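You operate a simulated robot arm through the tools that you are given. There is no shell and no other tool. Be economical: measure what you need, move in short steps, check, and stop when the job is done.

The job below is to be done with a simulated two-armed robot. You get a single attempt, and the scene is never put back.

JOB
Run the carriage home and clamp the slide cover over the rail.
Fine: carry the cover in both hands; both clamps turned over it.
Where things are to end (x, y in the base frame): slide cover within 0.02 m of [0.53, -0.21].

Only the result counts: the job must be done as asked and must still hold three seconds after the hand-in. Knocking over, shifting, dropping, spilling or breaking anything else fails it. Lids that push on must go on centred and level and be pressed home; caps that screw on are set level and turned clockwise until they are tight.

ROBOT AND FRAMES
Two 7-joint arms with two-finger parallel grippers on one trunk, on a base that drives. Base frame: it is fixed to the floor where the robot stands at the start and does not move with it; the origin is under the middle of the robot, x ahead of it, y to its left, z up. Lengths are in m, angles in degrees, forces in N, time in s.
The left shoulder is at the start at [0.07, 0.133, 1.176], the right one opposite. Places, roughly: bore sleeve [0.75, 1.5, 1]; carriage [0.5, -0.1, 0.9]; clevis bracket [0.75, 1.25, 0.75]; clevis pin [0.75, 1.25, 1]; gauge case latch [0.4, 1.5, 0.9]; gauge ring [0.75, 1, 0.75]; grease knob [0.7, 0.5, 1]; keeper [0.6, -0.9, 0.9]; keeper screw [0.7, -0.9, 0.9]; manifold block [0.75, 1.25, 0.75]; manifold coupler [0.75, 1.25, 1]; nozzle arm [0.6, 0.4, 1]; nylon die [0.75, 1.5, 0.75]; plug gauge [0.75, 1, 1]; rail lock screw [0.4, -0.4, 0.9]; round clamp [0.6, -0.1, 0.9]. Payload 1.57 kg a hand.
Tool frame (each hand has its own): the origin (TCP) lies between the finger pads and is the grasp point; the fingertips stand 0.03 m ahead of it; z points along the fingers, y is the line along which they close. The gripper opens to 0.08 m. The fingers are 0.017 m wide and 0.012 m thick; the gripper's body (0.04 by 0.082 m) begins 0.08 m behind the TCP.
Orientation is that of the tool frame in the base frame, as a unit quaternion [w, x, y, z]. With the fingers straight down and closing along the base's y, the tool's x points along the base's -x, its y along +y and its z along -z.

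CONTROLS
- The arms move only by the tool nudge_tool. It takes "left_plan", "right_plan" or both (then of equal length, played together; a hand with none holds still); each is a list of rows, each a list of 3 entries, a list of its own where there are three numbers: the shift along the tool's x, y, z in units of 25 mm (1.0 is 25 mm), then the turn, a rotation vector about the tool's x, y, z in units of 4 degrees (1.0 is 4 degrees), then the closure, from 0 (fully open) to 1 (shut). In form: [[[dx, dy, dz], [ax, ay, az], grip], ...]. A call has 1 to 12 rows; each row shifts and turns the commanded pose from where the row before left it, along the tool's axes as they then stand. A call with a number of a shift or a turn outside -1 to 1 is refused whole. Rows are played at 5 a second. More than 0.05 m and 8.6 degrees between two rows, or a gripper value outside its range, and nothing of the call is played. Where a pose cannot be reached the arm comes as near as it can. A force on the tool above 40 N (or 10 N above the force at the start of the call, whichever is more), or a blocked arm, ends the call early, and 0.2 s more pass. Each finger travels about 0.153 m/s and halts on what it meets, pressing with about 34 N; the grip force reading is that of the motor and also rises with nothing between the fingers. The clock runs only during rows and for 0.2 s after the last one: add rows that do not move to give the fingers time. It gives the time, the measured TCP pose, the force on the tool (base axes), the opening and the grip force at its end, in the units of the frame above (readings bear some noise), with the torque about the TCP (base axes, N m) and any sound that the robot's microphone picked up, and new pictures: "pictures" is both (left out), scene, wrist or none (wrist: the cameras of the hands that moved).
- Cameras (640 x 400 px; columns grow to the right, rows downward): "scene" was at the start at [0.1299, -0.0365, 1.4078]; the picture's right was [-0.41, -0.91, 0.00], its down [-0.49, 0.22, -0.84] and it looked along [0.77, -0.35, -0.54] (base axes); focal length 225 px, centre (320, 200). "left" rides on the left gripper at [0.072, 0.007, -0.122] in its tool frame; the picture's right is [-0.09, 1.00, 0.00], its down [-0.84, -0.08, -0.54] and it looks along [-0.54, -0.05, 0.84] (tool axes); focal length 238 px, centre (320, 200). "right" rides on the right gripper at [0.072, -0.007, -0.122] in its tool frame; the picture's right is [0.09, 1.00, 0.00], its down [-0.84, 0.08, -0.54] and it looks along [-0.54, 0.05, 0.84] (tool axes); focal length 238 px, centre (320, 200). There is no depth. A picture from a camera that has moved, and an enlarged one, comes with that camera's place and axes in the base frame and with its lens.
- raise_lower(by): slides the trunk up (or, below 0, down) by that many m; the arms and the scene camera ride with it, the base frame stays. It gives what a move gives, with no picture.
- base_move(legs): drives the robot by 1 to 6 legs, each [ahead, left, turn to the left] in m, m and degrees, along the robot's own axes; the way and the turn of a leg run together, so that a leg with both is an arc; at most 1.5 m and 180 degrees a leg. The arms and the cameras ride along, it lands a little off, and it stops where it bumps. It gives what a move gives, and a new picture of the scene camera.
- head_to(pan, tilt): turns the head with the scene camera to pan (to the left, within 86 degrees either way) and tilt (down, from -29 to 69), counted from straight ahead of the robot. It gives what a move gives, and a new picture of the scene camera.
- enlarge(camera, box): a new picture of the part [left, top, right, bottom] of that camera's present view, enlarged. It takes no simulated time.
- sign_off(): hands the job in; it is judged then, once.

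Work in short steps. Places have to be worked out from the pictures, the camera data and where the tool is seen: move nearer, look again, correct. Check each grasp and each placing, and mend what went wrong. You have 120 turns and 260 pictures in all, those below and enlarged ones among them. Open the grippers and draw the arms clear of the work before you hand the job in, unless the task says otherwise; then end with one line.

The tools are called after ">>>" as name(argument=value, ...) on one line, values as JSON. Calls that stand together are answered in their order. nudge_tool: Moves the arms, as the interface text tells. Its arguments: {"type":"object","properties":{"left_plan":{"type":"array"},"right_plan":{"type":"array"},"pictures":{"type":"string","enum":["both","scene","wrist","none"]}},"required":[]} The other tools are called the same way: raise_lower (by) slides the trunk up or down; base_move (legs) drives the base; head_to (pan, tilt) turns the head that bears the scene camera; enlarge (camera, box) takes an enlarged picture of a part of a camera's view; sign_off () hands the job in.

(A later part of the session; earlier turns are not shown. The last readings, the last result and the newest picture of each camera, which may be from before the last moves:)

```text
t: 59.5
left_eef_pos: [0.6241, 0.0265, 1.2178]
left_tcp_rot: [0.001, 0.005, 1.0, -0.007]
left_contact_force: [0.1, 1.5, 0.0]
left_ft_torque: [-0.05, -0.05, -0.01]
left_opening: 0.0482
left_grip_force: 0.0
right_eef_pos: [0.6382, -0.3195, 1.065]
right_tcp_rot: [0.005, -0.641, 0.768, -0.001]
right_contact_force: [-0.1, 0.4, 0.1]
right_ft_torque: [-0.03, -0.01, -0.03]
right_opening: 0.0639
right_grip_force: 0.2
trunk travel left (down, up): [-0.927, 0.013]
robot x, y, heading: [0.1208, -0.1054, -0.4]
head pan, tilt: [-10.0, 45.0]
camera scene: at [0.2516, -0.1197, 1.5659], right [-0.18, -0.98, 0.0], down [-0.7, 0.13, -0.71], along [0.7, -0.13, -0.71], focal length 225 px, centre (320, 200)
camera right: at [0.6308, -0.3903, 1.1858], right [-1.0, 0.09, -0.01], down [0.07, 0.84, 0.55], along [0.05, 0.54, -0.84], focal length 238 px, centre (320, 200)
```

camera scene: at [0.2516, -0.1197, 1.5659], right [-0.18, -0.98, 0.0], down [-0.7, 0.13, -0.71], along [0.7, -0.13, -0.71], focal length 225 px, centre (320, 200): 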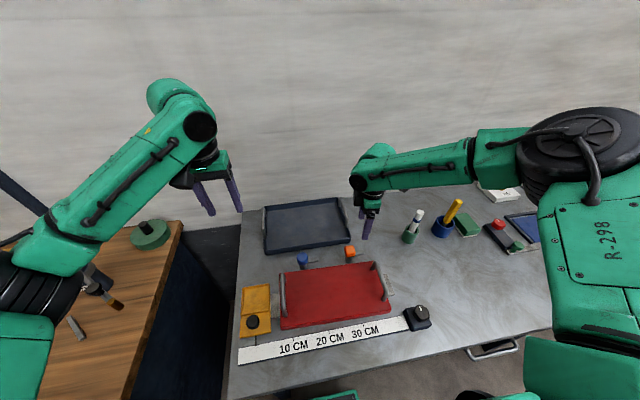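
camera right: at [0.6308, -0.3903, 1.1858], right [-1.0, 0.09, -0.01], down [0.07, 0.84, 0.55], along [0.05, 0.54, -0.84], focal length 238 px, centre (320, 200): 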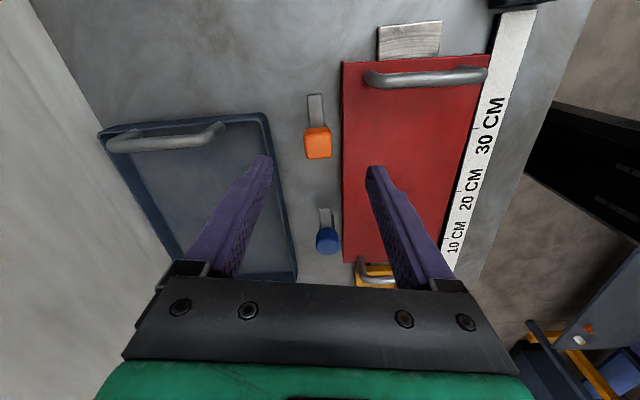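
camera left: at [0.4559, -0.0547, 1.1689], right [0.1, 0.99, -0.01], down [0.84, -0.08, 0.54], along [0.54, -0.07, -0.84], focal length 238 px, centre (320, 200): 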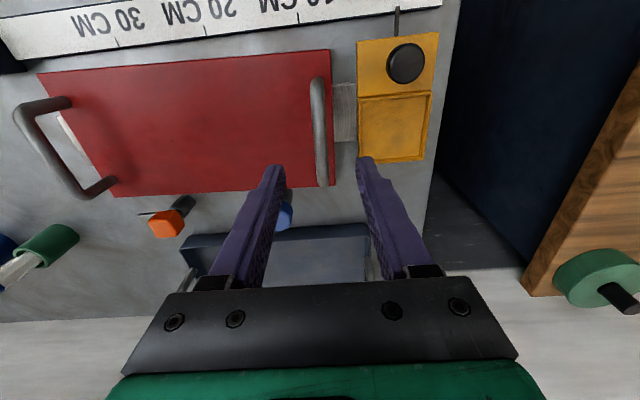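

Excellent view: orange cap at (0.643, -0.293), arm pointing -y. I centre over it, finish the 90° yaw and descend to z≈0.95.

>>> nudge_tool(right_plan=[[[-0.56, 0, 0], [0, 0, 0], 0.2], [[-0.56, 0, 0], [0, 0, 0], 0.2], [[0, 0, 1], [0, 0, -1], 0.2], [[0, 0, 1], [0, 0, -1], 0.2], [[0, 0, 1], [0, 0, -0.5], 0.2], [[0, 0, 1], [0, 0, 0], 0.2], [[0, 0, 0.6], [0, 0, 0], 0.2], [[0, 0, 0], [0, 0, 0], 0.2]])

>>> enlarge(camera="scene", box=[290, 190, 410, 290])

```text
t: 61.3
left_eef_pos: [0.6233, 0.0252, 1.2161]
left_tcp_rot: [0.0, 0.006, 1.0, -0.006]
left_contact_force: [0.9, -0.4, -0.6]
left_ft_torque: [0.04, 0.02, -0.01]
left_opening: 0.0479
left_grip_force: 0.0
right_eef_pos: [0.5854, -0.3227, 1.0]
right_tcp_rot: [0.005, -0.705, 0.71, -0.002]
right_contact_force: [-0.1, 1.1, -0.4]
right_ft_torque: [-0.02, 0.01, 0.01]
right_opening: 0.0638
right_grip_force: 0.0
right hand out of reach, approached as far as the arm can: row 1, 2, 3, 4, 5, 6, 7
trunk travel left (down, up): [-0.927, 0.013]
robot x, y, heading: [0.1257, -0.1005, -0.4]
head pan, tilt: [-10.0, 45.0]
camera scene: at [0.2519, -0.1195, 1.5658], right [-0.18, -0.98, 0.0], down [-0.7, 0.13, -0.71], along [0.7, -0.13, -0.71], focal length 225 px, centre (320, 200)
camera right: at [0.5915, -0.3953, 1.1203], right [-1.0, -0.09, -0.01], down [-0.08, 0.84, 0.54], along [-0.04, 0.54, -0.84], focal length 238 px, centre (320, 200)
```

scene: 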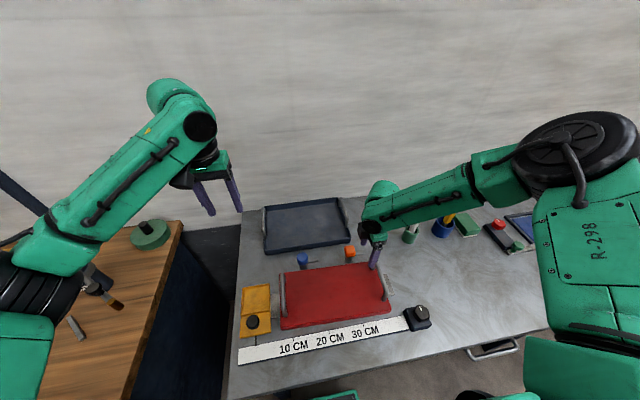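
right: 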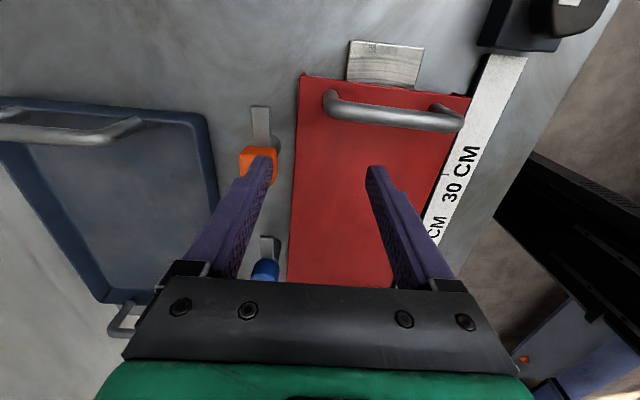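

```text
4.00 times, centred on (350, 240) of scene
camera zoom: at [0.2519, -0.1195, 1.5658], right [-0.18, -0.98, 0.0], down [-0.7, 0.13, -0.71], along [0.7, -0.13, -0.71], focal length 902 px, centre (200, 40)
```

zoom: 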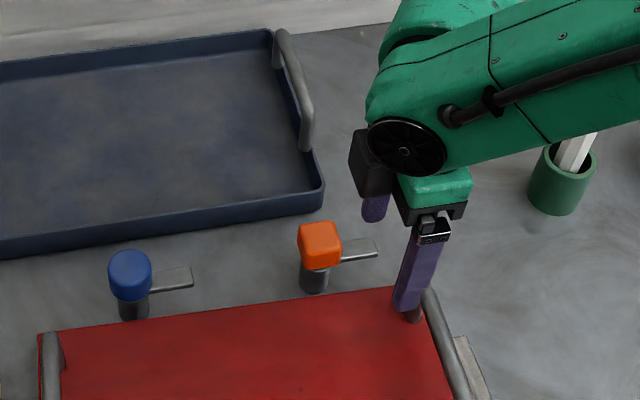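

Reach shrinks with this wrist yaw. I raise and turn the wrist back to the nominal yaw, then test the forward reach there.

>>> nudge_tool(right_plan=[[[0, 0, -0.4], [0, 0, 1], 0.2], [[0, 0, -0.4], [0, 0, 1], 0.2], [[0, 0, -0.4], [0, 0, 1], 0.2], [[0, 0, -0.4], [0, 0, 1], 0.2], [[0, 0, 0], [0, 0, 1], 0.2], [[0, 0, 0], [0, 0, 1], 0.2], [[0, 0, 0], [0, 0, 1], 0.2], [[0, 0, 0], [0, 0, 1], 0.2], [[0, 0, 0], [0, 0, 1], 0.2], [[0, 0, 0], [0, 0, 1], 0.2], [[0, 0, 0], [0, 0, 1], 0.2], [[0, 0, 0], [0, 0, 1], 0.2]], pictures="none")

>>> nudge_tool(right_plan=[[[0, 0, 0], [0, 0, 1], 0.2], [[0, 0, 0], [0, 0, 1], 0.2], [[0, 0, 0], [0, 0, 1], 0.2], [[0, 0, 0], [0, 0, 1], 0.2], [[0, 0, 0], [0, 0, 1], 0.2], [[0, 0, 0], [0, 0, 1], 0.2], [[0, 0, 0], [0, 0, 1], 0.2], [[0, 0, 0], [0, 0, 1], 0.2], [[0, 0, 0], [0, 0, 1], 0.2], [[0, 0, 0], [0, 0, 1], 0.2], [[0, 0, 0], [0, 0, 0.5], 0.2], [[0, 0, 0], [0, 0, 0], 0.2]], pictures="none")

>>> nudge_tool(right_plan=[[[-0.4, 0.2, 0], [0, 0, 0], 0.2], [[-0.4, 0.2, 0], [0, 0, 0], 0.2], [[-0.4, 0.2, 0], [0, 0, 0], 0.2], [[-0.4, 0.2, 0], [0, 0, 0], 0.2], [[-0.4, 0.2, 0], [0, 0, 0], 0.2], [[-0.3, 0.2, 0], [0, 0, 0], 0.2]])

```text
t: 63.9
left_eef_pos: [0.6232, 0.0259, 1.2174]
left_tcp_rot: [0.0, 0.006, 1.0, -0.007]
left_contact_force: [0.7, -0.5, -0.2]
left_ft_torque: [0.01, -0.01, 0.0]
left_opening: 0.048
left_grip_force: 0.1
right_eef_pos: [0.5859, -0.3237, 1.0401]
right_tcp_rot: [0.005, -0.355, 0.935, -0.001]
right_contact_force: [0.5, 0.3, -0.1]
right_ft_torque: [0.01, -0.01, 0.02]
right_opening: 0.064
right_grip_force: 0.1
trunk travel left (down, up): [-0.927, 0.013]
robot x, y, heading: [0.1209, -0.1057, -0.2]
head pan, tilt: [-10.0, 45.0]
```

```text
t: 66.5
left_eef_pos: [0.6248, 0.0261, 1.2174]
left_tcp_rot: [0.0, 0.006, 1.0, -0.007]
left_contact_force: [0.2, -0.4, 0.0]
left_ft_torque: [-0.02, -0.01, -0.01]
left_opening: 0.0477
left_grip_force: 0.1
right_eef_pos: [0.586, -0.3233, 1.0396]
right_tcp_rot: [0.005, 0.004, 1.0, 0.002]
right_contact_force: [-0.1, 0.1, -0.5]
right_ft_torque: [-0.03, -0.01, 0.0]
right_opening: 0.064
right_grip_force: 0.1
trunk travel left (down, up): [-0.927, 0.013]
robot x, y, heading: [0.1217, -0.1038, -0.4]
head pan, tilt: [-10.0, 45.0]
```

```text
t: 67.9
left_eef_pos: [0.6233, 0.0267, 1.2171]
left_tcp_rot: [0.0, 0.006, 1.0, -0.007]
left_contact_force: [-0.4, 0.4, -0.4]
left_ft_torque: [0.01, 0.03, 0.0]
left_opening: 0.0481
left_grip_force: 0.0
right_eef_pos: [0.623, -0.3043, 1.0544]
right_tcp_rot: [0.004, 0.004, 1.0, 0.002]
right_contact_force: [-0.2, 0.0, 0.5]
right_ft_torque: [0.0, -0.02, 0.0]
right_opening: 0.0642
right_grip_force: 0.1
right hand out of reach, approached as far as the arm can: row 4, 5, 6
trunk travel left (down, up): [-0.927, 0.013]
robot x, y, heading: [0.1268, -0.1087, -0.4]
head pan, tilt: [-10.0, 45.0]
camera scene: at [0.252, -0.1195, 1.5658], right [-0.18, -0.98, 0.0], down [-0.7, 0.13, -0.71], along [0.7, -0.13, -0.71], focal length 225 px, centre (320, 200)
camera right: at [0.5515, -0.31, 1.175], right [-0.09, 1.0, 0.0], down [0.83, 0.07, 0.55], along [0.55, 0.05, -0.84], focal length 238 px, centre (320, 200)
```

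scene: 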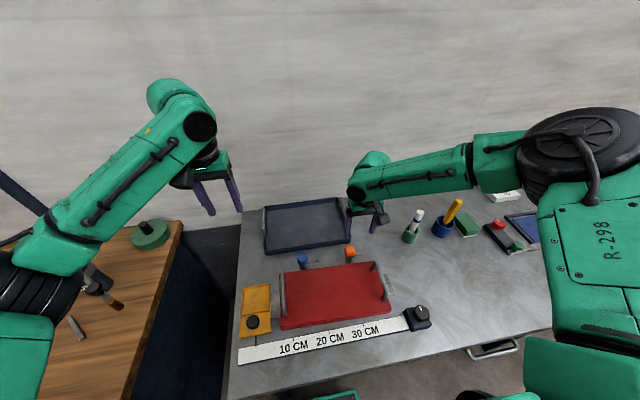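
right: 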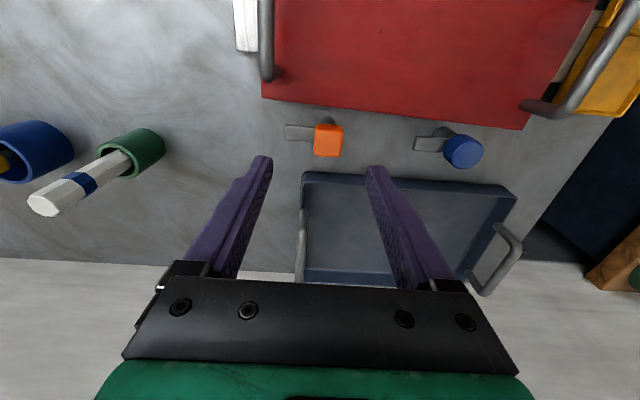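

The arms have a ~0.54 m sphere about the shoulder, so a lower trunk gives more reach. I raise both hands relative to the trunk, then lower the trunk 0.2 m.

>>> nudge_tool(left_plan=[[[0.5, 0.5, -1], [0, 0, 0], 0.2], [[0.5, 0.5, -1], [0, 0, 0], 0.2], [[0.5, 0.5, -1], [0, 0, 0], 0.2], [[0.5, 0.5, -1], [0, 0, 0], 0.2], [[0, 0, -1], [0, 0, 0], 0.2], [[0, 0, -1], [0, 0, 0], 0.2]], right_plan=[[[0, 0, -1], [0, 0, 0], 0.2], [[0, 0, -1], [0, 0, 0], 0.2], [[0, 0, -1], [0, 0, 0], 0.2], [[0, 0, -1], [0, 0, 0], 0.2], [[0, 0, -1], [0, 0, 0], 0.2], [[0, 0, -1], [0, 0, 0], 0.2]], pictures="none")

>>> raise_lower(by=-0.2)

```text
t: 69.3
left_eef_pos: [0.5735, 0.0788, 1.3678]
left_tcp_rot: [0.0, 0.007, 1.0, -0.007]
left_contact_force: [0.1, -0.2, -0.7]
left_ft_torque: [-0.02, -0.03, 0.01]
left_opening: 0.0641
left_grip_force: 0.0
right_eef_pos: [0.6216, -0.3052, 1.2053]
right_tcp_rot: [0.005, 0.003, 1.0, 0.003]
right_contact_force: [-0.6, -0.4, 0.1]
right_ft_torque: [-0.06, 0.03, 0.0]
right_opening: 0.064
right_grip_force: 0.1
trunk travel left (down, up): [-0.927, 0.013]
robot x, y, heading: [0.1227, -0.1075, -0.5]
head pan, tilt: [-10.0, 45.0]
```

```text
t: 71.4
left_eef_pos: [0.5748, 0.0795, 1.1658]
left_tcp_rot: [0.0, 0.006, 1.0, -0.008]
left_contact_force: [-0.1, -0.2, 0.3]
left_ft_torque: [0.0, -0.02, -0.02]
left_opening: 0.064
left_grip_force: 0.0
right_eef_pos: [0.6233, -0.3045, 1.0053]
right_tcp_rot: [0.004, 0.004, 1.0, 0.002]
right_contact_force: [-0.6, -0.1, -0.2]
right_ft_torque: [0.0, 0.02, -0.04]
right_opening: 0.0639
right_grip_force: 0.0
trunk travel left (down, up): [-0.727, 0.213]
robot x, y, heading: [0.1289, -0.1097, -0.4]
head pan, tilt: [-10.0, 45.0]
```

Now there is reach margin. I move over the orange cap and yaw 90° counter-clockwise (two calls).

>>> nudge_tool(right_plan=[[[-0.4, 0.25, 0], [0, 0, 0], 0.2], [[-0.4, 0.25, 0], [0, 0, 0], 0.2], [[0, 0, 0], [0, 0, -1], 0.2], [[0, 0, 0], [0, 0, -1], 0.2], [[0, 0, 0], [0, 0, -1], 0.2], [[0, 0, 0], [0, 0, -1], 0.2], [[0, 0, 0], [0, 0, -1], 0.2], [[0, 0, 0], [0, 0, -1], 0.2], [[0, 0, 0], [0, 0, -1], 0.2], [[0, 0, 0], [0, 0, -1], 0.2], [[0, 0, 0], [0, 0, -1], 0.2], [[0, 0, 0], [0, 0, -1], 0.2]], pictures="none")

>>> nudge_tool(right_plan=[[[0, 0, 0], [0, 0, -1], 0.2], [[0, 0, 0], [0, 0, -1], 0.2], [[0, 0, 0], [0, 0, -1], 0.2], [[0, 0, 0], [0, 0, -1], 0.2], [[0, 0, 0], [0, 0, -1], 0.2], [[0, 0, 0], [0, 0, -1], 0.2], [[0, 0, 0], [0, 0, -1], 0.2], [[0, 0, 0], [0, 0, -1], 0.2], [[0, 0, 0], [0, 0, -1], 0.2], [[0, 0, 0], [0, 0, -1], 0.2], [[0, 0, 0], [0, 0, -1], 0.2], [[0, 0, 0], [0, 0, -1], 0.2]])

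```text
t: 74.0
left_eef_pos: [0.5754, 0.0785, 1.1658]
left_tcp_rot: [-0.001, 0.006, 1.0, -0.007]
left_contact_force: [-0.6, 0.2, 0.7]
left_ft_torque: [-0.02, 0.0, 0.02]
left_opening: 0.0638
left_grip_force: 0.1
right_eef_pos: [0.6419, -0.2927, 1.0049]
right_tcp_rot: [0.005, -0.339, 0.941, 0.0]
right_contact_force: [-0.4, -0.2, 0.4]
right_ft_torque: [0.0, 0.0, 0.0]
right_opening: 0.0639
right_grip_force: 0.0
trunk travel left (down, up): [-0.727, 0.213]
robot x, y, heading: [0.1241, -0.1037, -0.2]
head pan, tilt: [-10.0, 45.0]
```

```text
t: 76.6
left_eef_pos: [0.5741, 0.0783, 1.1663]
left_tcp_rot: [0.0, 0.006, 1.0, -0.007]
left_contact_force: [-0.3, -1.0, 0.0]
left_ft_torque: [0.0, -0.02, 0.02]
left_opening: 0.0639
left_grip_force: 0.0
right_eef_pos: [0.6424, -0.2929, 1.005]
right_tcp_rot: [0.005, -0.693, 0.72, -0.002]
right_contact_force: [-0.6, 0.2, 0.5]
right_ft_torque: [0.0, -0.03, -0.02]
right_opening: 0.064
right_grip_force: 0.1
trunk travel left (down, up): [-0.727, 0.213]
robot x, y, heading: [0.1211, -0.1033, -0.2]
head pan, tilt: [-10.0, 45.0]
camera scene: at [0.2518, -0.1197, 1.3658], right [-0.18, -0.98, 0.0], down [-0.7, 0.13, -0.71], along [0.7, -0.13, -0.71], focal length 225 px, centre (320, 200)
camera right: at [0.6462, -0.3643, 1.1258], right [-1.0, -0.05, -0.01], down [-0.05, 0.84, 0.54], along [-0.02, 0.54, -0.84], focal length 238 px, centre (320, 200)
```

scene: 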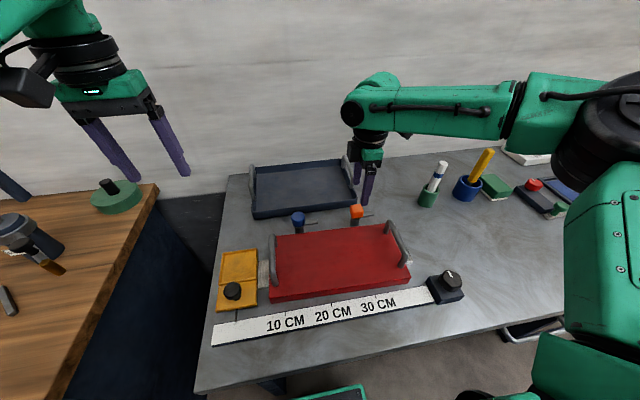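
right: 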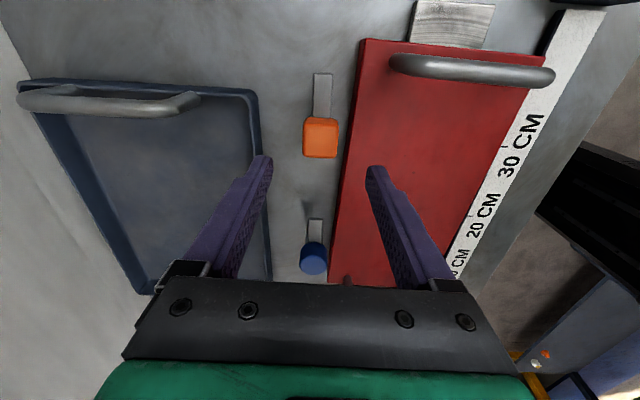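

Cap sits centred at (0.643, -0.293). I narrow the fingers and descend to tip height ≈0.896.

>>> nudge_tool(right_plan=[[[0, -0.04, 0.8], [0, 0, 0], 0.36], [[0, 0, 1], [0, 0, 0], 0.36], [[0, 0, 0.8], [0, 0, 0], 0.36], [[0, 0, 0.5], [0, 0, 0], 0.36], [[0, 0, 0], [0, 0, 0], 0.36]])

>>> enlarge(camera="scene", box=[290, 160, 430, 260])

>>> enlarge(camera="right", box=[240, 60, 420, 240])

```text
t: 77.8
left_eef_pos: [0.5741, 0.0793, 1.1658]
left_tcp_rot: [0.0, 0.007, 1.0, -0.007]
left_contact_force: [0.0, -0.7, -0.5]
left_ft_torque: [0.01, -0.02, 0.02]
left_opening: 0.0639
left_grip_force: 0.1
right_eef_pos: [0.6435, -0.2933, 0.9273]
right_tcp_rot: [0.005, -0.693, 0.721, -0.003]
right_contact_force: [-0.1, 0.6, -1.0]
right_ft_torque: [-0.02, 0.01, -0.04]
right_opening: 0.0512
right_grip_force: 0.0
trunk travel left (down, up): [-0.727, 0.213]
robot x, y, heading: [0.1213, -0.1063, -0.2]
head pan, tilt: [-10.0, 45.0]
camera scene: at [0.2517, -0.1196, 1.3659], right [-0.18, -0.98, 0.0], down [-0.7, 0.13, -0.71], along [0.7, -0.13, -0.71], focal length 225 px, centre (320, 200)
camera right: at [0.6474, -0.3642, 1.0483], right [-1.0, -0.05, -0.01], down [-0.05, 0.84, 0.54], along [-0.02, 0.54, -0.84], focal length 238 px, centre (320, 200)
```

scene: 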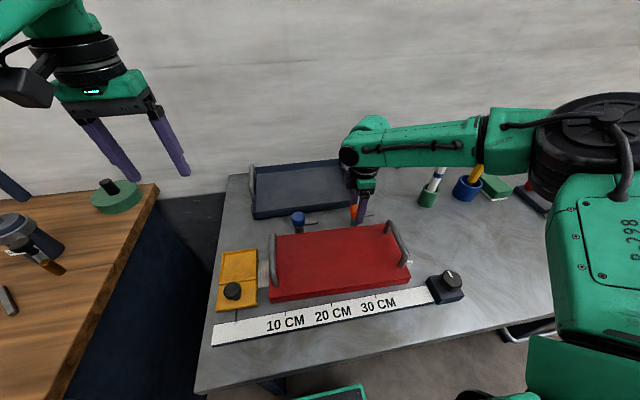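
right: 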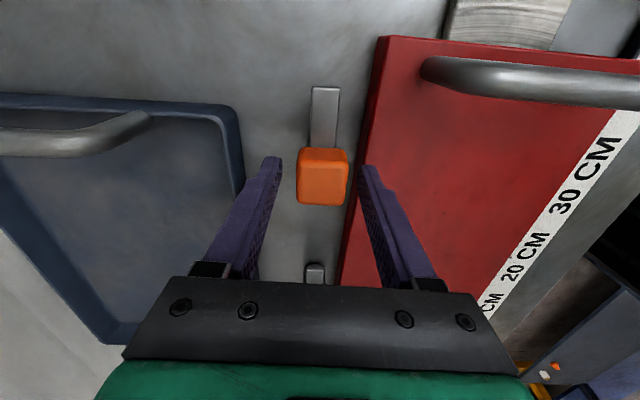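

```text
4.00 times, centred on (360, 210) of scene
camera zoom: at [0.2517, -0.1196, 1.3659], right [-0.18, -0.98, 0.0], down [-0.7, 0.13, -0.71], along [0.7, -0.13, -0.71], focal length 902 px, centre (160, 160)
```

zoom: 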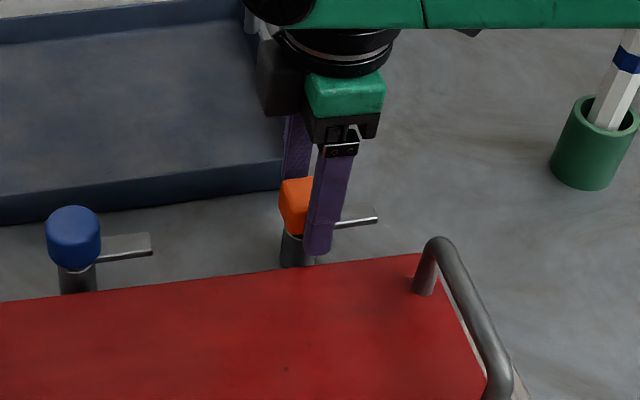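

```text
2.22 times, centred on (330, 150) of right
camera zoom: at [0.6474, -0.3642, 1.0483], right [-1.0, -0.05, -0.01], down [-0.05, 0.84, 0.54], along [-0.02, 0.54, -0.84], focal length 530 px, centre (298, 311)
```

zoom: 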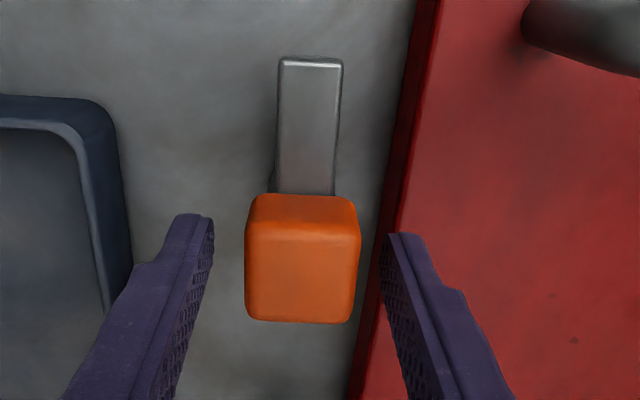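

Well positioned. Close on the cap and turn 20° clockwise as a trial.

>>> nudge_tool(right_plan=[[[0, 0, 0], [0, 0, 0], 0.6], [[0, 0, 0], [0, 0, 0], 0.9], [[0, 0, 0], [0, 0, 0], 1], [[0, 0, 0], [0, 0, 0], 1], [[0, 0, 0], [0, 0, 1], 1], [[0, 0, 0], [0, 0, 1], 1], [[0, 0, 0], [0, 0, 1], 1], [[0, 0, 0], [0, 0, 1], 1], [[0, 0, 0], [0, 0, 1], 1]])

>>> enlarge(camera="right", box=[240, 60, 420, 240])

```text
t: 79.8
left_eef_pos: [0.5737, 0.079, 1.167]
left_tcp_rot: [0.001, 0.005, 1.0, -0.008]
left_contact_force: [0.6, -0.3, 1.0]
left_ft_torque: [-0.02, 0.01, 0.01]
left_opening: 0.064
left_grip_force: 0.1
right_eef_pos: [0.6432, -0.292, 0.9279]
right_tcp_rot: [0.004, -0.557, 0.83, -0.001]
right_contact_force: [-6.7, 0.5, -1.5]
right_ft_torque: [-0.8, 1.39, 0.01]
right_opening: 0.0319
right_grip_force: 40.0
trunk travel left (down, up): [-0.727, 0.213]
robot x, y, heading: [0.1255, -0.1038, -0.2]
head pan, tilt: [-10.0, 45.0]
camera scene: at [0.2507, -0.1193, 1.366], right [-0.18, -0.98, 0.0], down [-0.7, 0.13, -0.71], along [0.7, -0.13, -0.71], focal length 225 px, centre (320, 200)
camera right: at [0.6218, -0.3608, 1.0482], right [-0.96, 0.29, -0.01], down [0.24, 0.8, 0.55], along [0.17, 0.52, -0.84], focal length 238 px, centre (320, 200)
```

scene: 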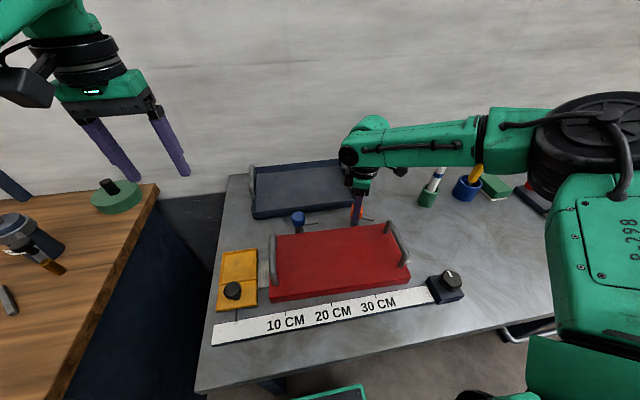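
right: 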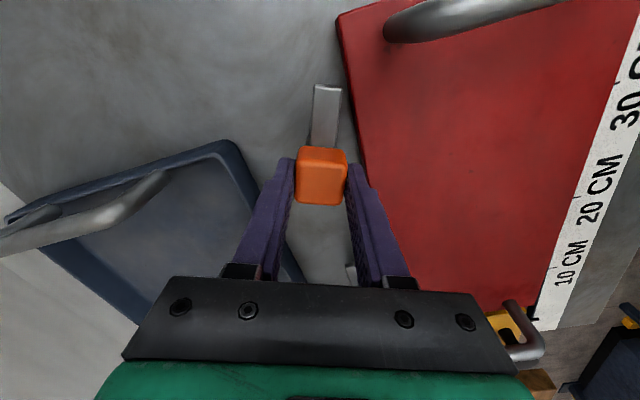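

```text
2.22 times, centred on (330, 150) of right
camera zoom: at [0.6218, -0.3608, 1.0482], right [-0.96, 0.29, -0.01], down [0.24, 0.8, 0.55], along [0.17, 0.52, -0.84], focal length 530 px, centre (298, 311)
```

zoom: 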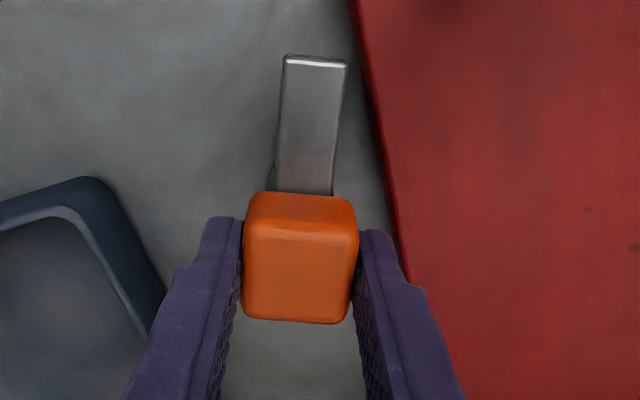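

The clamp turns with the hand. Continue 32°.

>>> nudge_tool(right_plan=[[[0, 0, 0], [0, 0, 1], 1], [[0, 0, 0], [0, 0, 1], 1], [[0, 0, 0], [0, 0, 1], 1], [[0, 0, 0], [0, 0, 1], 1], [[0, 0, 0], [0, 0, 1], 1], [[0, 0, 0], [0, 0, 1], 1], [[0, 0, 0], [0, 0, 1], 1], [[0, 0, 0], [0, 0, 1], 1]])

>>> enlarge(camera="right", box=[240, 60, 420, 240])

```text
t: 81.6
left_eef_pos: [0.5738, 0.0782, 1.1664]
left_tcp_rot: [0.002, 0.005, 1.0, -0.007]
left_contact_force: [0.1, 0.6, -0.5]
left_ft_torque: [0.0, 0.03, 0.02]
left_opening: 0.0637
left_grip_force: 0.0
right_eef_pos: [0.6428, -0.2918, 0.9273]
right_tcp_rot: [0.004, -0.306, 0.952, 0.0]
right_contact_force: [-8.2, 0.5, -8.8]
right_ft_torque: [-0.37, 0.43, 0.0]
right_opening: 0.0317
right_grip_force: 40.6
trunk travel left (down, up): [-0.727, 0.213]
robot x, y, heading: [0.1227, -0.11, -0.3]
head pan, tilt: [-10.0, 45.0]
camera scene: at [0.2509, -0.12, 1.3659], right [-0.18, -0.98, 0.0], down [-0.7, 0.13, -0.71], along [0.7, -0.13, -0.71], focal length 225 px, centre (320, 200)
camera right: at [0.5886, -0.3394, 1.048], right [-0.65, 0.76, 0.0], down [0.63, 0.55, 0.55], along [0.42, 0.36, -0.84], focal length 238 px, centre (320, 200)
```

scene: 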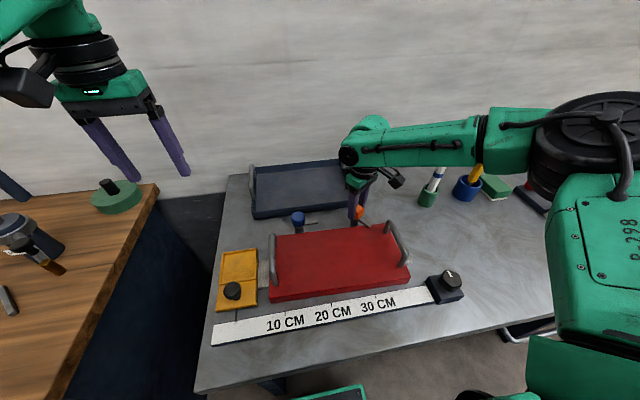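
right: 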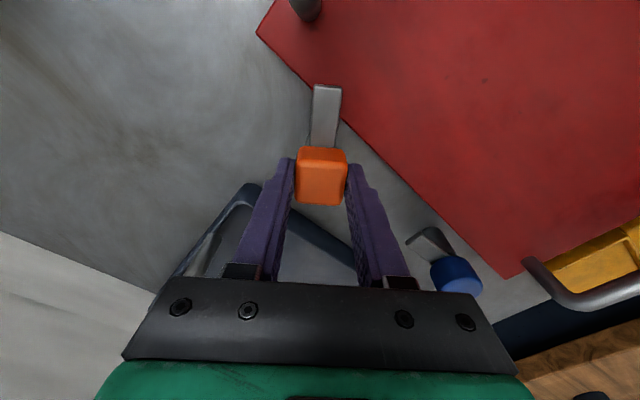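

```text
2.22 times, centred on (330, 150) of right
camera zoom: at [0.5886, -0.3394, 1.048], right [-0.65, 0.76, 0.0], down [0.63, 0.55, 0.55], along [0.42, 0.36, -0.84], focal length 530 px, centre (298, 311)
```

zoom: 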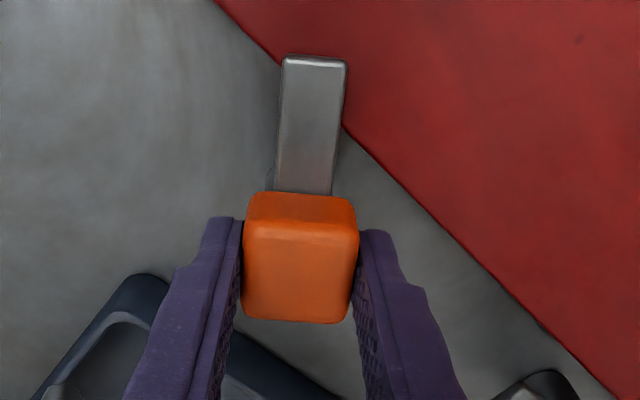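

The arm passes over the cover. Yaw remaining ≈35.6°; I continue 9 rows to make the arm point at -x.

>>> nudge_tool(right_plan=[[[0, 0, 0], [0, 0, 1], 1], [[0, 0, 0], [0, 0, 1], 1], [[0, 0, 0], [0, 0, 1], 1], [[0, 0, 0], [0, 0, 1], 1], [[0, 0, 0], [0, 0, 1], 1], [[0, 0, 0], [0, 0, 1], 1], [[0, 0, 0], [0, 0, 1], 1], [[0, 0, 0], [0, 0, 1], 1], [[0, 0, 0], [0, 0, 0.9], 1], [[0, 0, 0], [0, 0, 0], 1]])

>>> enlarge(camera="right", box=[240, 60, 420, 240])

```text
t: 83.8
left_eef_pos: [0.5741, 0.0795, 1.1664]
left_tcp_rot: [0.001, 0.006, 1.0, -0.008]
left_contact_force: [0.7, -0.5, 0.4]
left_ft_torque: [-0.01, -0.01, -0.01]
left_opening: 0.0639
left_grip_force: 0.1
right_eef_pos: [0.6433, -0.2931, 0.9271]
right_tcp_rot: [0.005, 0.001, 1.0, 0.002]
right_contact_force: [-9.0, 0.5, -10.9]
right_ft_torque: [-0.73, -0.14, 0.06]
right_opening: 0.0316
right_grip_force: 40.2
trunk travel left (down, up): [-0.727, 0.213]
robot x, y, heading: [0.1211, -0.1087, -0.4]
head pan, tilt: [-10.0, 45.0]
camera scene: at [0.2507, -0.1199, 1.366], right [-0.18, -0.98, 0.0], down [-0.7, 0.13, -0.71], along [0.7, -0.13, -0.71], focal length 225 px, centre (320, 200)
camera right: at [0.5714, -0.2991, 1.048], right [-0.09, 1.0, 0.0], down [0.83, 0.07, 0.55], along [0.55, 0.05, -0.84], focal length 238 px, centre (320, 200)
```

scene: 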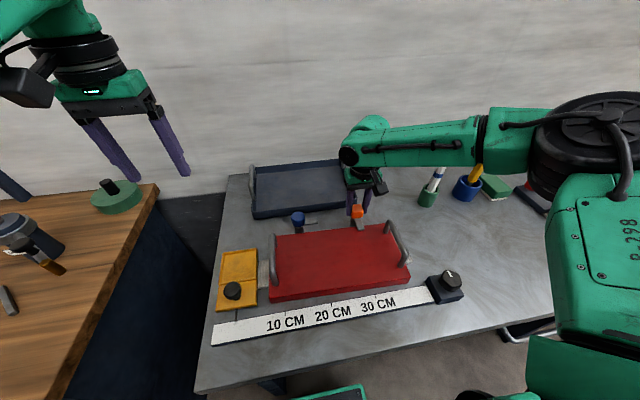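
right: 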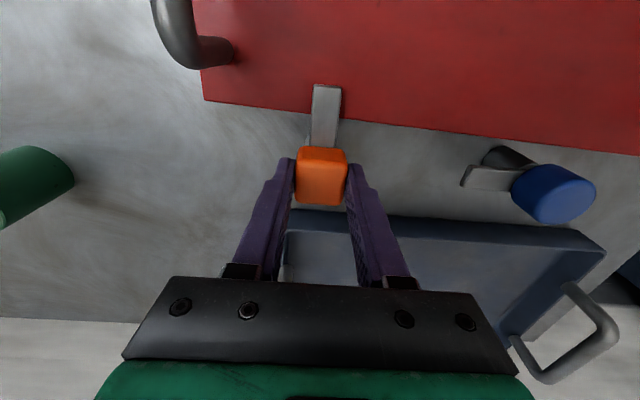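

```text
2.22 times, centred on (330, 150) of right
camera zoom: at [0.5714, -0.2991, 1.048], right [-0.09, 1.0, 0.0], down [0.83, 0.07, 0.55], along [0.55, 0.05, -0.84], focal length 530 px, centre (298, 311)
```

zoom: 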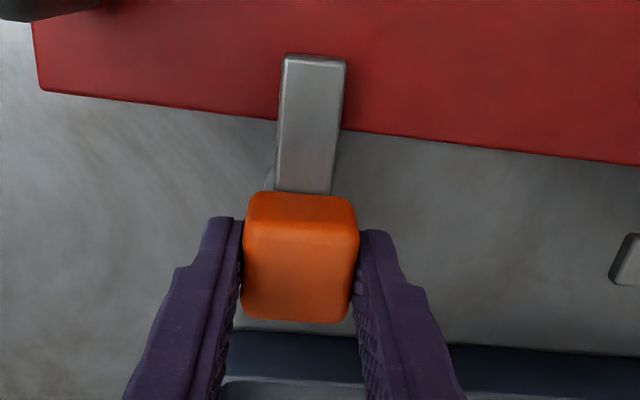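

Orange clamp arm now points at -x over the cover. I release it and lift off.

>>> nudge_tool(right_plan=[[[0, 0, 0], [0, 0, 0], 0.36], [[0, 0, 0], [0, 0, 0], 0.36], [[0, 0, -0.8], [0, 0, 0], 0.36], [[0, 0, -1], [0, 0, 0], 0.36], [[0, 0, -1], [0, 0, 0], 0.3], [[0, 0, -0.6], [0, 0, 0], 0.2], [[0, 0, 0], [0, 0, 0], 0.2]], pictures="none")

>>> base_move(legs=[[0, 0.12, 0]])

```text
t: 85.4
left_eef_pos: [0.5759, 0.0792, 1.1659]
left_tcp_rot: [0.0, 0.006, 1.0, -0.007]
left_contact_force: [-0.2, -0.9, 0.0]
left_ft_torque: [-0.01, -0.02, -0.01]
left_opening: 0.0639
left_grip_force: 0.1
right_eef_pos: [0.6439, -0.2924, 1.0125]
right_tcp_rot: [0.005, -0.001, 1.0, 0.001]
right_contact_force: [0.6, 0.3, 0.6]
right_ft_torque: [0.0, -0.03, -0.03]
right_opening: 0.064
right_grip_force: 0.0
trunk travel left (down, up): [-0.727, 0.213]
robot x, y, heading: [0.1261, -0.1037, -0.4]
head pan, tilt: [-10.0, 45.0]
```

```text
t: 86.7
left_eef_pos: [0.5753, 0.1976, 1.1663]
left_tcp_rot: [0.0, 0.006, 1.0, -0.006]
left_contact_force: [-1.2, -0.4, 0.4]
left_ft_torque: [0.0, -0.02, 0.01]
left_opening: 0.0638
left_grip_force: 0.1
right_eef_pos: [0.644, -0.1739, 1.0122]
right_tcp_rot: [0.004, 0.0, 1.0, 0.004]
right_contact_force: [-0.3, -0.6, 1.3]
right_ft_torque: [0.01, 0.04, -0.03]
right_opening: 0.0641
right_grip_force: 0.0
trunk travel left (down, up): [-0.727, 0.213]
robot x, y, heading: [0.1265, 0.014, -0.1]
head pan, tilt: [-10.0, 45.0]
camera scene: at [0.2523, -0.0016, 1.3658], right [-0.18, -0.98, 0.0], down [-0.7, 0.13, -0.71], along [0.7, -0.12, -0.71], focal length 225 px, centre (320, 200)
```

scene: 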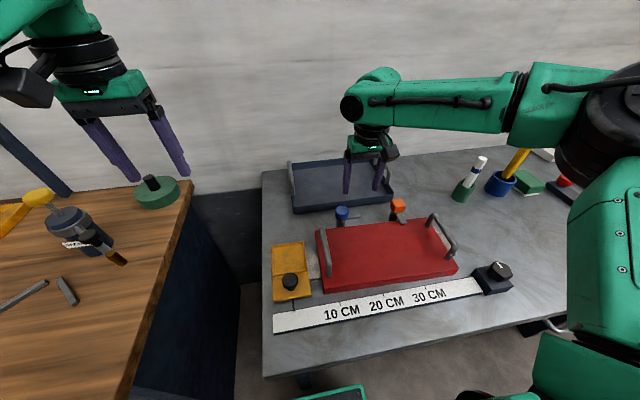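

Now shift the right hand over the blue clamp (0.643, -0.129) and yaw 90° counter-clockwise again.

>>> nudge_tool(right_plan=[[[0, 0.9, 0], [0, 0, 0], 0.2], [[0, 0.9, 0], [0, 0, 0], 0.2], [[0, 0, 0], [0, 0, -1], 0.2], [[0, 0, 0], [0, 0, -1], 0.2], [[0, 0, 0], [0, 0, -1], 0.2], [[0, 0, 0], [0, 0, -1], 0.2], [[0, 0, 0], [0, 0, -1], 0.2], [[0, 0, 0], [0, 0, -1], 0.2], [[0, 0, 0], [0, 0, -1], 0.2], [[0, 0, 0], [0, 0, -1], 0.2], [[0, 0, 0], [0, 0, -1], 0.2], [[0, 0, 0], [0, 0, -1], 0.2]], pictures="none")

>>> nudge_tool(right_plan=[[[0, 0, 0], [0, 0, -1], 0.2], [[0, 0, 0], [0, 0, -1], 0.2], [[0, 0, 0], [0, 0, -1], 0.2], [[0, 0, 0], [0, 0, -1], 0.2], [[0, 0, 0], [0, 0, -1], 0.2], [[0, 0, 0], [0, 0, -1], 0.2], [[0, 0, 0], [0, 0, -1], 0.2], [[0, 0, 0], [0, 0, -1], 0.2], [[0, 0, 0], [0, 0, -1], 0.2], [[0, 0, 0], [0, 0, -1], 0.2], [[0, 0, 0], [0, 0, -1], 0.2], [[0, 0, 0], [0, 0, -1], 0.2]])

```text
t: 89.3
left_eef_pos: [0.5759, 0.1996, 1.1662]
left_tcp_rot: [0.0, 0.007, 1.0, -0.007]
left_contact_force: [0.5, -0.3, -0.3]
left_ft_torque: [0.0, 0.02, 0.01]
left_opening: 0.064
left_grip_force: 0.0
right_eef_pos: [0.6452, -0.1284, 1.0116]
right_tcp_rot: [0.004, -0.343, 0.939, 0.0]
right_contact_force: [-0.1, -0.1, -0.3]
right_ft_torque: [0.0, -0.02, -0.01]
right_opening: 0.0638
right_grip_force: 0.0
trunk travel left (down, up): [-0.727, 0.213]
robot x, y, heading: [0.1258, 0.0149, -0.4]
head pan, tilt: [-10.0, 45.0]
```

```text
t: 91.9
left_eef_pos: [0.5753, 0.1991, 1.1651]
left_tcp_rot: [-0.001, 0.005, 1.0, -0.007]
left_contact_force: [0.6, 0.1, 0.4]
left_ft_torque: [0.04, 0.01, -0.04]
left_opening: 0.0642
left_grip_force: 0.1
right_eef_pos: [0.6445, -0.128, 1.0117]
right_tcp_rot: [0.004, -0.695, 0.719, -0.002]
right_contact_force: [-0.8, 0.6, 0.5]
right_ft_torque: [0.01, -0.03, 0.05]
right_opening: 0.0642
right_grip_force: 0.0
trunk travel left (down, up): [-0.727, 0.213]
robot x, y, heading: [0.1262, 0.0161, -0.2]
head pan, tilt: [-10.0, 45.0]
camera scene: at [0.2523, 0.0003, 1.3658], right [-0.18, -0.98, 0.0], down [-0.7, 0.13, -0.71], along [0.7, -0.13, -0.71], focal length 225 px, centre (320, 200)
camera right: at [0.648, -0.1995, 1.1333], right [-1.0, -0.06, -0.01], down [-0.05, 0.84, 0.54], along [-0.03, 0.54, -0.84], focal length 238 px, centre (320, 200)
```

scene: 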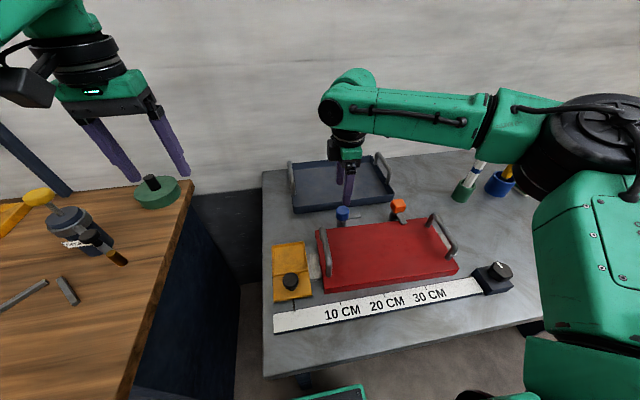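
right: 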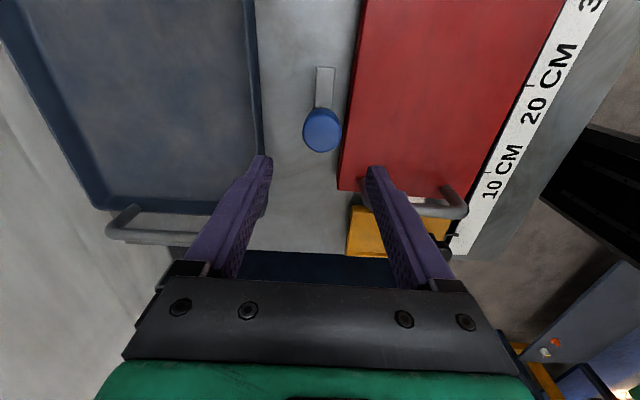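

Blue cap at (0.643, -0.132). Small correction and descend with narrowed fingers.

>>> nudge_tool(right_plan=[[[0.15, 0.04, 0.8], [0, 0, 0], 0.34], [[0, 0, 1], [0, 0, 0], 0.34], [[0, 0, 0.9], [0, 0, 0], 0.34], [[0, 0, 0.65], [0, 0, 0], 0.34], [[0, 0, 0], [0, 0, 0], 0.34]], pictures="wrist")

>>> enlarge(camera="right", box=[240, 60, 420, 240])

```text
t: 93.1
left_eef_pos: [0.5747, 0.1986, 1.1669]
left_tcp_rot: [0.0, 0.006, 1.0, -0.007]
left_contact_force: [-0.6, -0.3, -0.3]
left_ft_torque: [0.02, -0.04, 0.01]
left_opening: 0.064
left_grip_force: 0.0
right_eef_pos: [0.6349, -0.1363, 0.9308]
right_tcp_rot: [0.006, -0.695, 0.719, -0.002]
right_contact_force: [-0.7, -0.7, -0.2]
right_ft_torque: [0.04, 0.0, -0.02]
right_opening: 0.0526
right_grip_force: 0.1
right hand out of reach, approached as far as the arm can: row 3, 4
trunk travel left (down, up): [-0.727, 0.213]
robot x, y, heading: [0.126, 0.0148, -0.1]
head pan, tilt: [-10.0, 45.0]
camera right: at [0.639, -0.2086, 1.0518], right [-1.0, -0.06, -0.01], down [-0.05, 0.84, 0.55], along [-0.02, 0.55, -0.84], focal length 238 px, centre (320, 200)
```

right: 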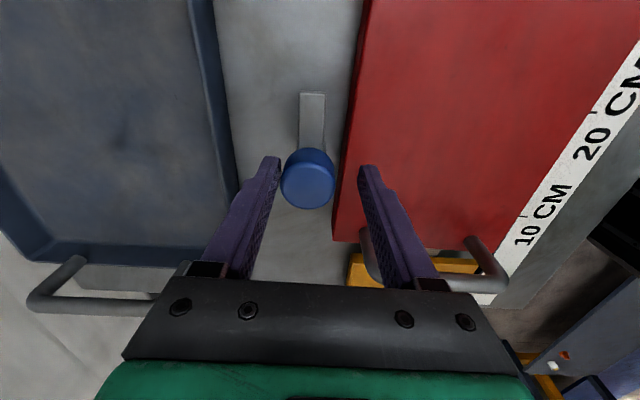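

```text
2.22 times, centred on (330, 150) of right
camera zoom: at [0.639, -0.2086, 1.0518], right [-1.0, -0.06, -0.01], down [-0.05, 0.84, 0.55], along [-0.02, 0.55, -0.84], focal length 530 px, centre (298, 311)
```

zoom: 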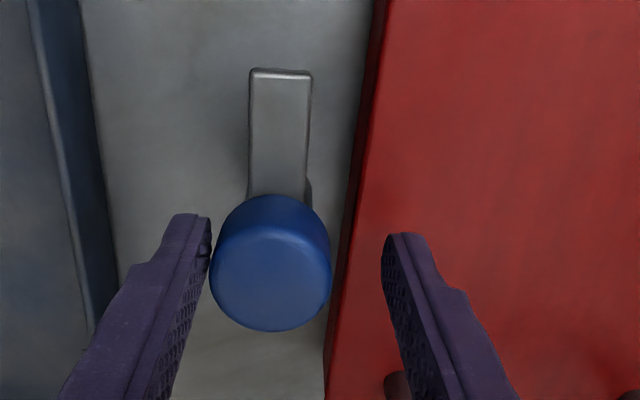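

Slightly out of reach again at this height. I raise the hand 6 cm, re-centre, and lower the trunk 6 cm to regain reach.

>>> nudge_tool(right_plan=[[[0, 0, -1], [0, 0, 0], 0.34], [[0, 0, -1], [0, 0, 0], 0.34], [[0, 0, -0.8], [0, 0, 0], 0.34], [[-0.15, -0.34, 0], [0, 0, 0], 0.34], [[0, 0, 0], [0, 0, 0], 0.34]], pictures="none")

>>> raise_lower(by=-0.06)

>>> enlarge(camera="right", box=[240, 60, 420, 240])

```text
t: 94.3
left_eef_pos: [0.5752, 0.199, 1.1657]
left_tcp_rot: [0.0, 0.006, 1.0, -0.007]
left_contact_force: [-0.2, 0.2, -0.6]
left_ft_torque: [0.0, -0.02, 0.01]
left_opening: 0.0641
left_grip_force: 0.1
right_eef_pos: [0.6436, -0.1319, 0.9998]
right_tcp_rot: [0.005, -0.694, 0.72, -0.002]
right_contact_force: [0.9, 0.5, -0.3]
right_ft_torque: [-0.03, 0.01, -0.01]
right_opening: 0.0526
right_grip_force: 0.1
trunk travel left (down, up): [-0.727, 0.213]
robot x, y, heading: [0.1241, 0.014, -0.1]
head pan, tilt: [-10.0, 45.0]
```

```text
t: 95.3
left_eef_pos: [0.5753, 0.1993, 1.1056]
left_tcp_rot: [0.0, 0.006, 1.0, -0.007]
left_contact_force: [0.2, -0.3, 0.7]
left_ft_torque: [-0.01, 0.01, -0.01]
left_opening: 0.064
left_grip_force: 0.0
right_eef_pos: [0.6436, -0.1324, 0.9416]
right_tcp_rot: [0.004, -0.694, 0.72, -0.002]
right_contact_force: [-0.3, 0.3, -0.3]
right_ft_torque: [0.01, 0.01, 0.02]
right_opening: 0.0527
right_grip_force: 0.0
trunk travel left (down, up): [-0.667, 0.273]
robot x, y, heading: [0.1274, 0.0127, -0.0]
head pan, tilt: [-10.0, 45.0]
```

```text
2.22 times, centred on (330, 150) of right
camera zoom: at [0.6479, -0.2049, 1.0619], right [-1.0, -0.06, -0.01], down [-0.05, 0.84, 0.54], along [-0.02, 0.54, -0.84], focal length 530 px, centre (298, 311)
```

zoom: 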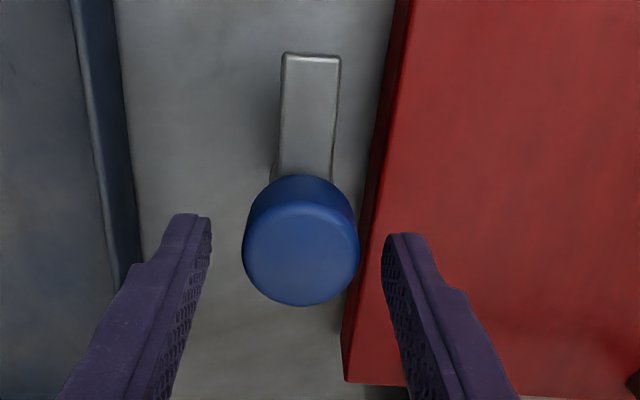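

Centred. Lower 14 mm, close, and start turning clockwise.

>>> nudge_tool(right_plan=[[[0, 0, 0.58], [0, 0, 0], 0.34], [[0, 0, 0], [0, 0, 0], 0.6], [[0, 0, 0], [0, 0, 0], 0.9], [[0, 0, 0], [0, 0, 0], 1], [[0, 0, 0], [0, 0, 0], 1], [[0, 0, 0], [0, 0, 1], 1], [[0, 0, 0], [0, 0, 1], 1], [[0, 0, 0], [0, 0, 1], 1], [[0, 0, 0], [0, 0, 1], 1], [[0, 0, 0], [0, 0, 1], 1]], pictures="wrist")

>>> enlarge(camera="right", box=[240, 60, 420, 240])

```text
t: 97.5
left_eef_pos: [0.5741, 0.1998, 1.1066]
left_tcp_rot: [0.0, 0.006, 1.0, -0.006]
left_contact_force: [0.2, 0.5, 1.5]
left_ft_torque: [0.0, -0.02, -0.01]
left_opening: 0.0643
left_grip_force: 0.1
right_eef_pos: [0.6424, -0.1324, 0.926]
right_tcp_rot: [0.004, -0.559, 0.829, -0.001]
right_contact_force: [-7.1, 1.0, -6.4]
right_ft_torque: [-0.63, 1.05, 0.04]
right_opening: 0.0355
right_grip_force: 42.0
trunk travel left (down, up): [-0.667, 0.273]
robot x, y, heading: [0.1251, 0.0162, -0.1]
head pan, tilt: [-10.0, 45.0]
camera right: at [0.6223, -0.2016, 1.0472], right [-0.96, 0.29, -0.01], down [0.24, 0.8, 0.55], along [0.16, 0.52, -0.84], focal length 238 px, centre (320, 200)
```

right: 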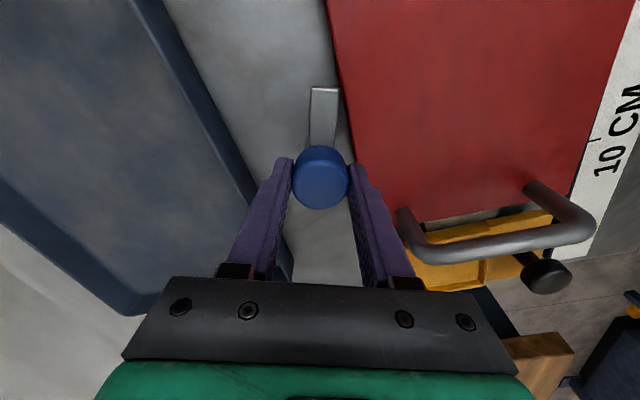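

```text
2.22 times, centred on (330, 150) of right
camera zoom: at [0.6223, -0.2016, 1.0472], right [-0.96, 0.29, -0.01], down [0.24, 0.8, 0.55], along [0.16, 0.52, -0.84], focal length 530 px, centre (298, 311)
```

zoom: 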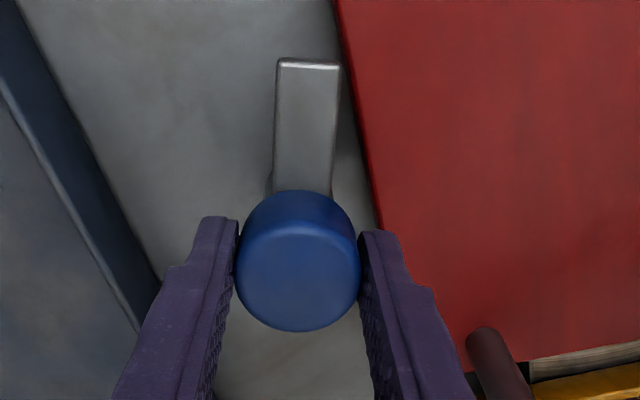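

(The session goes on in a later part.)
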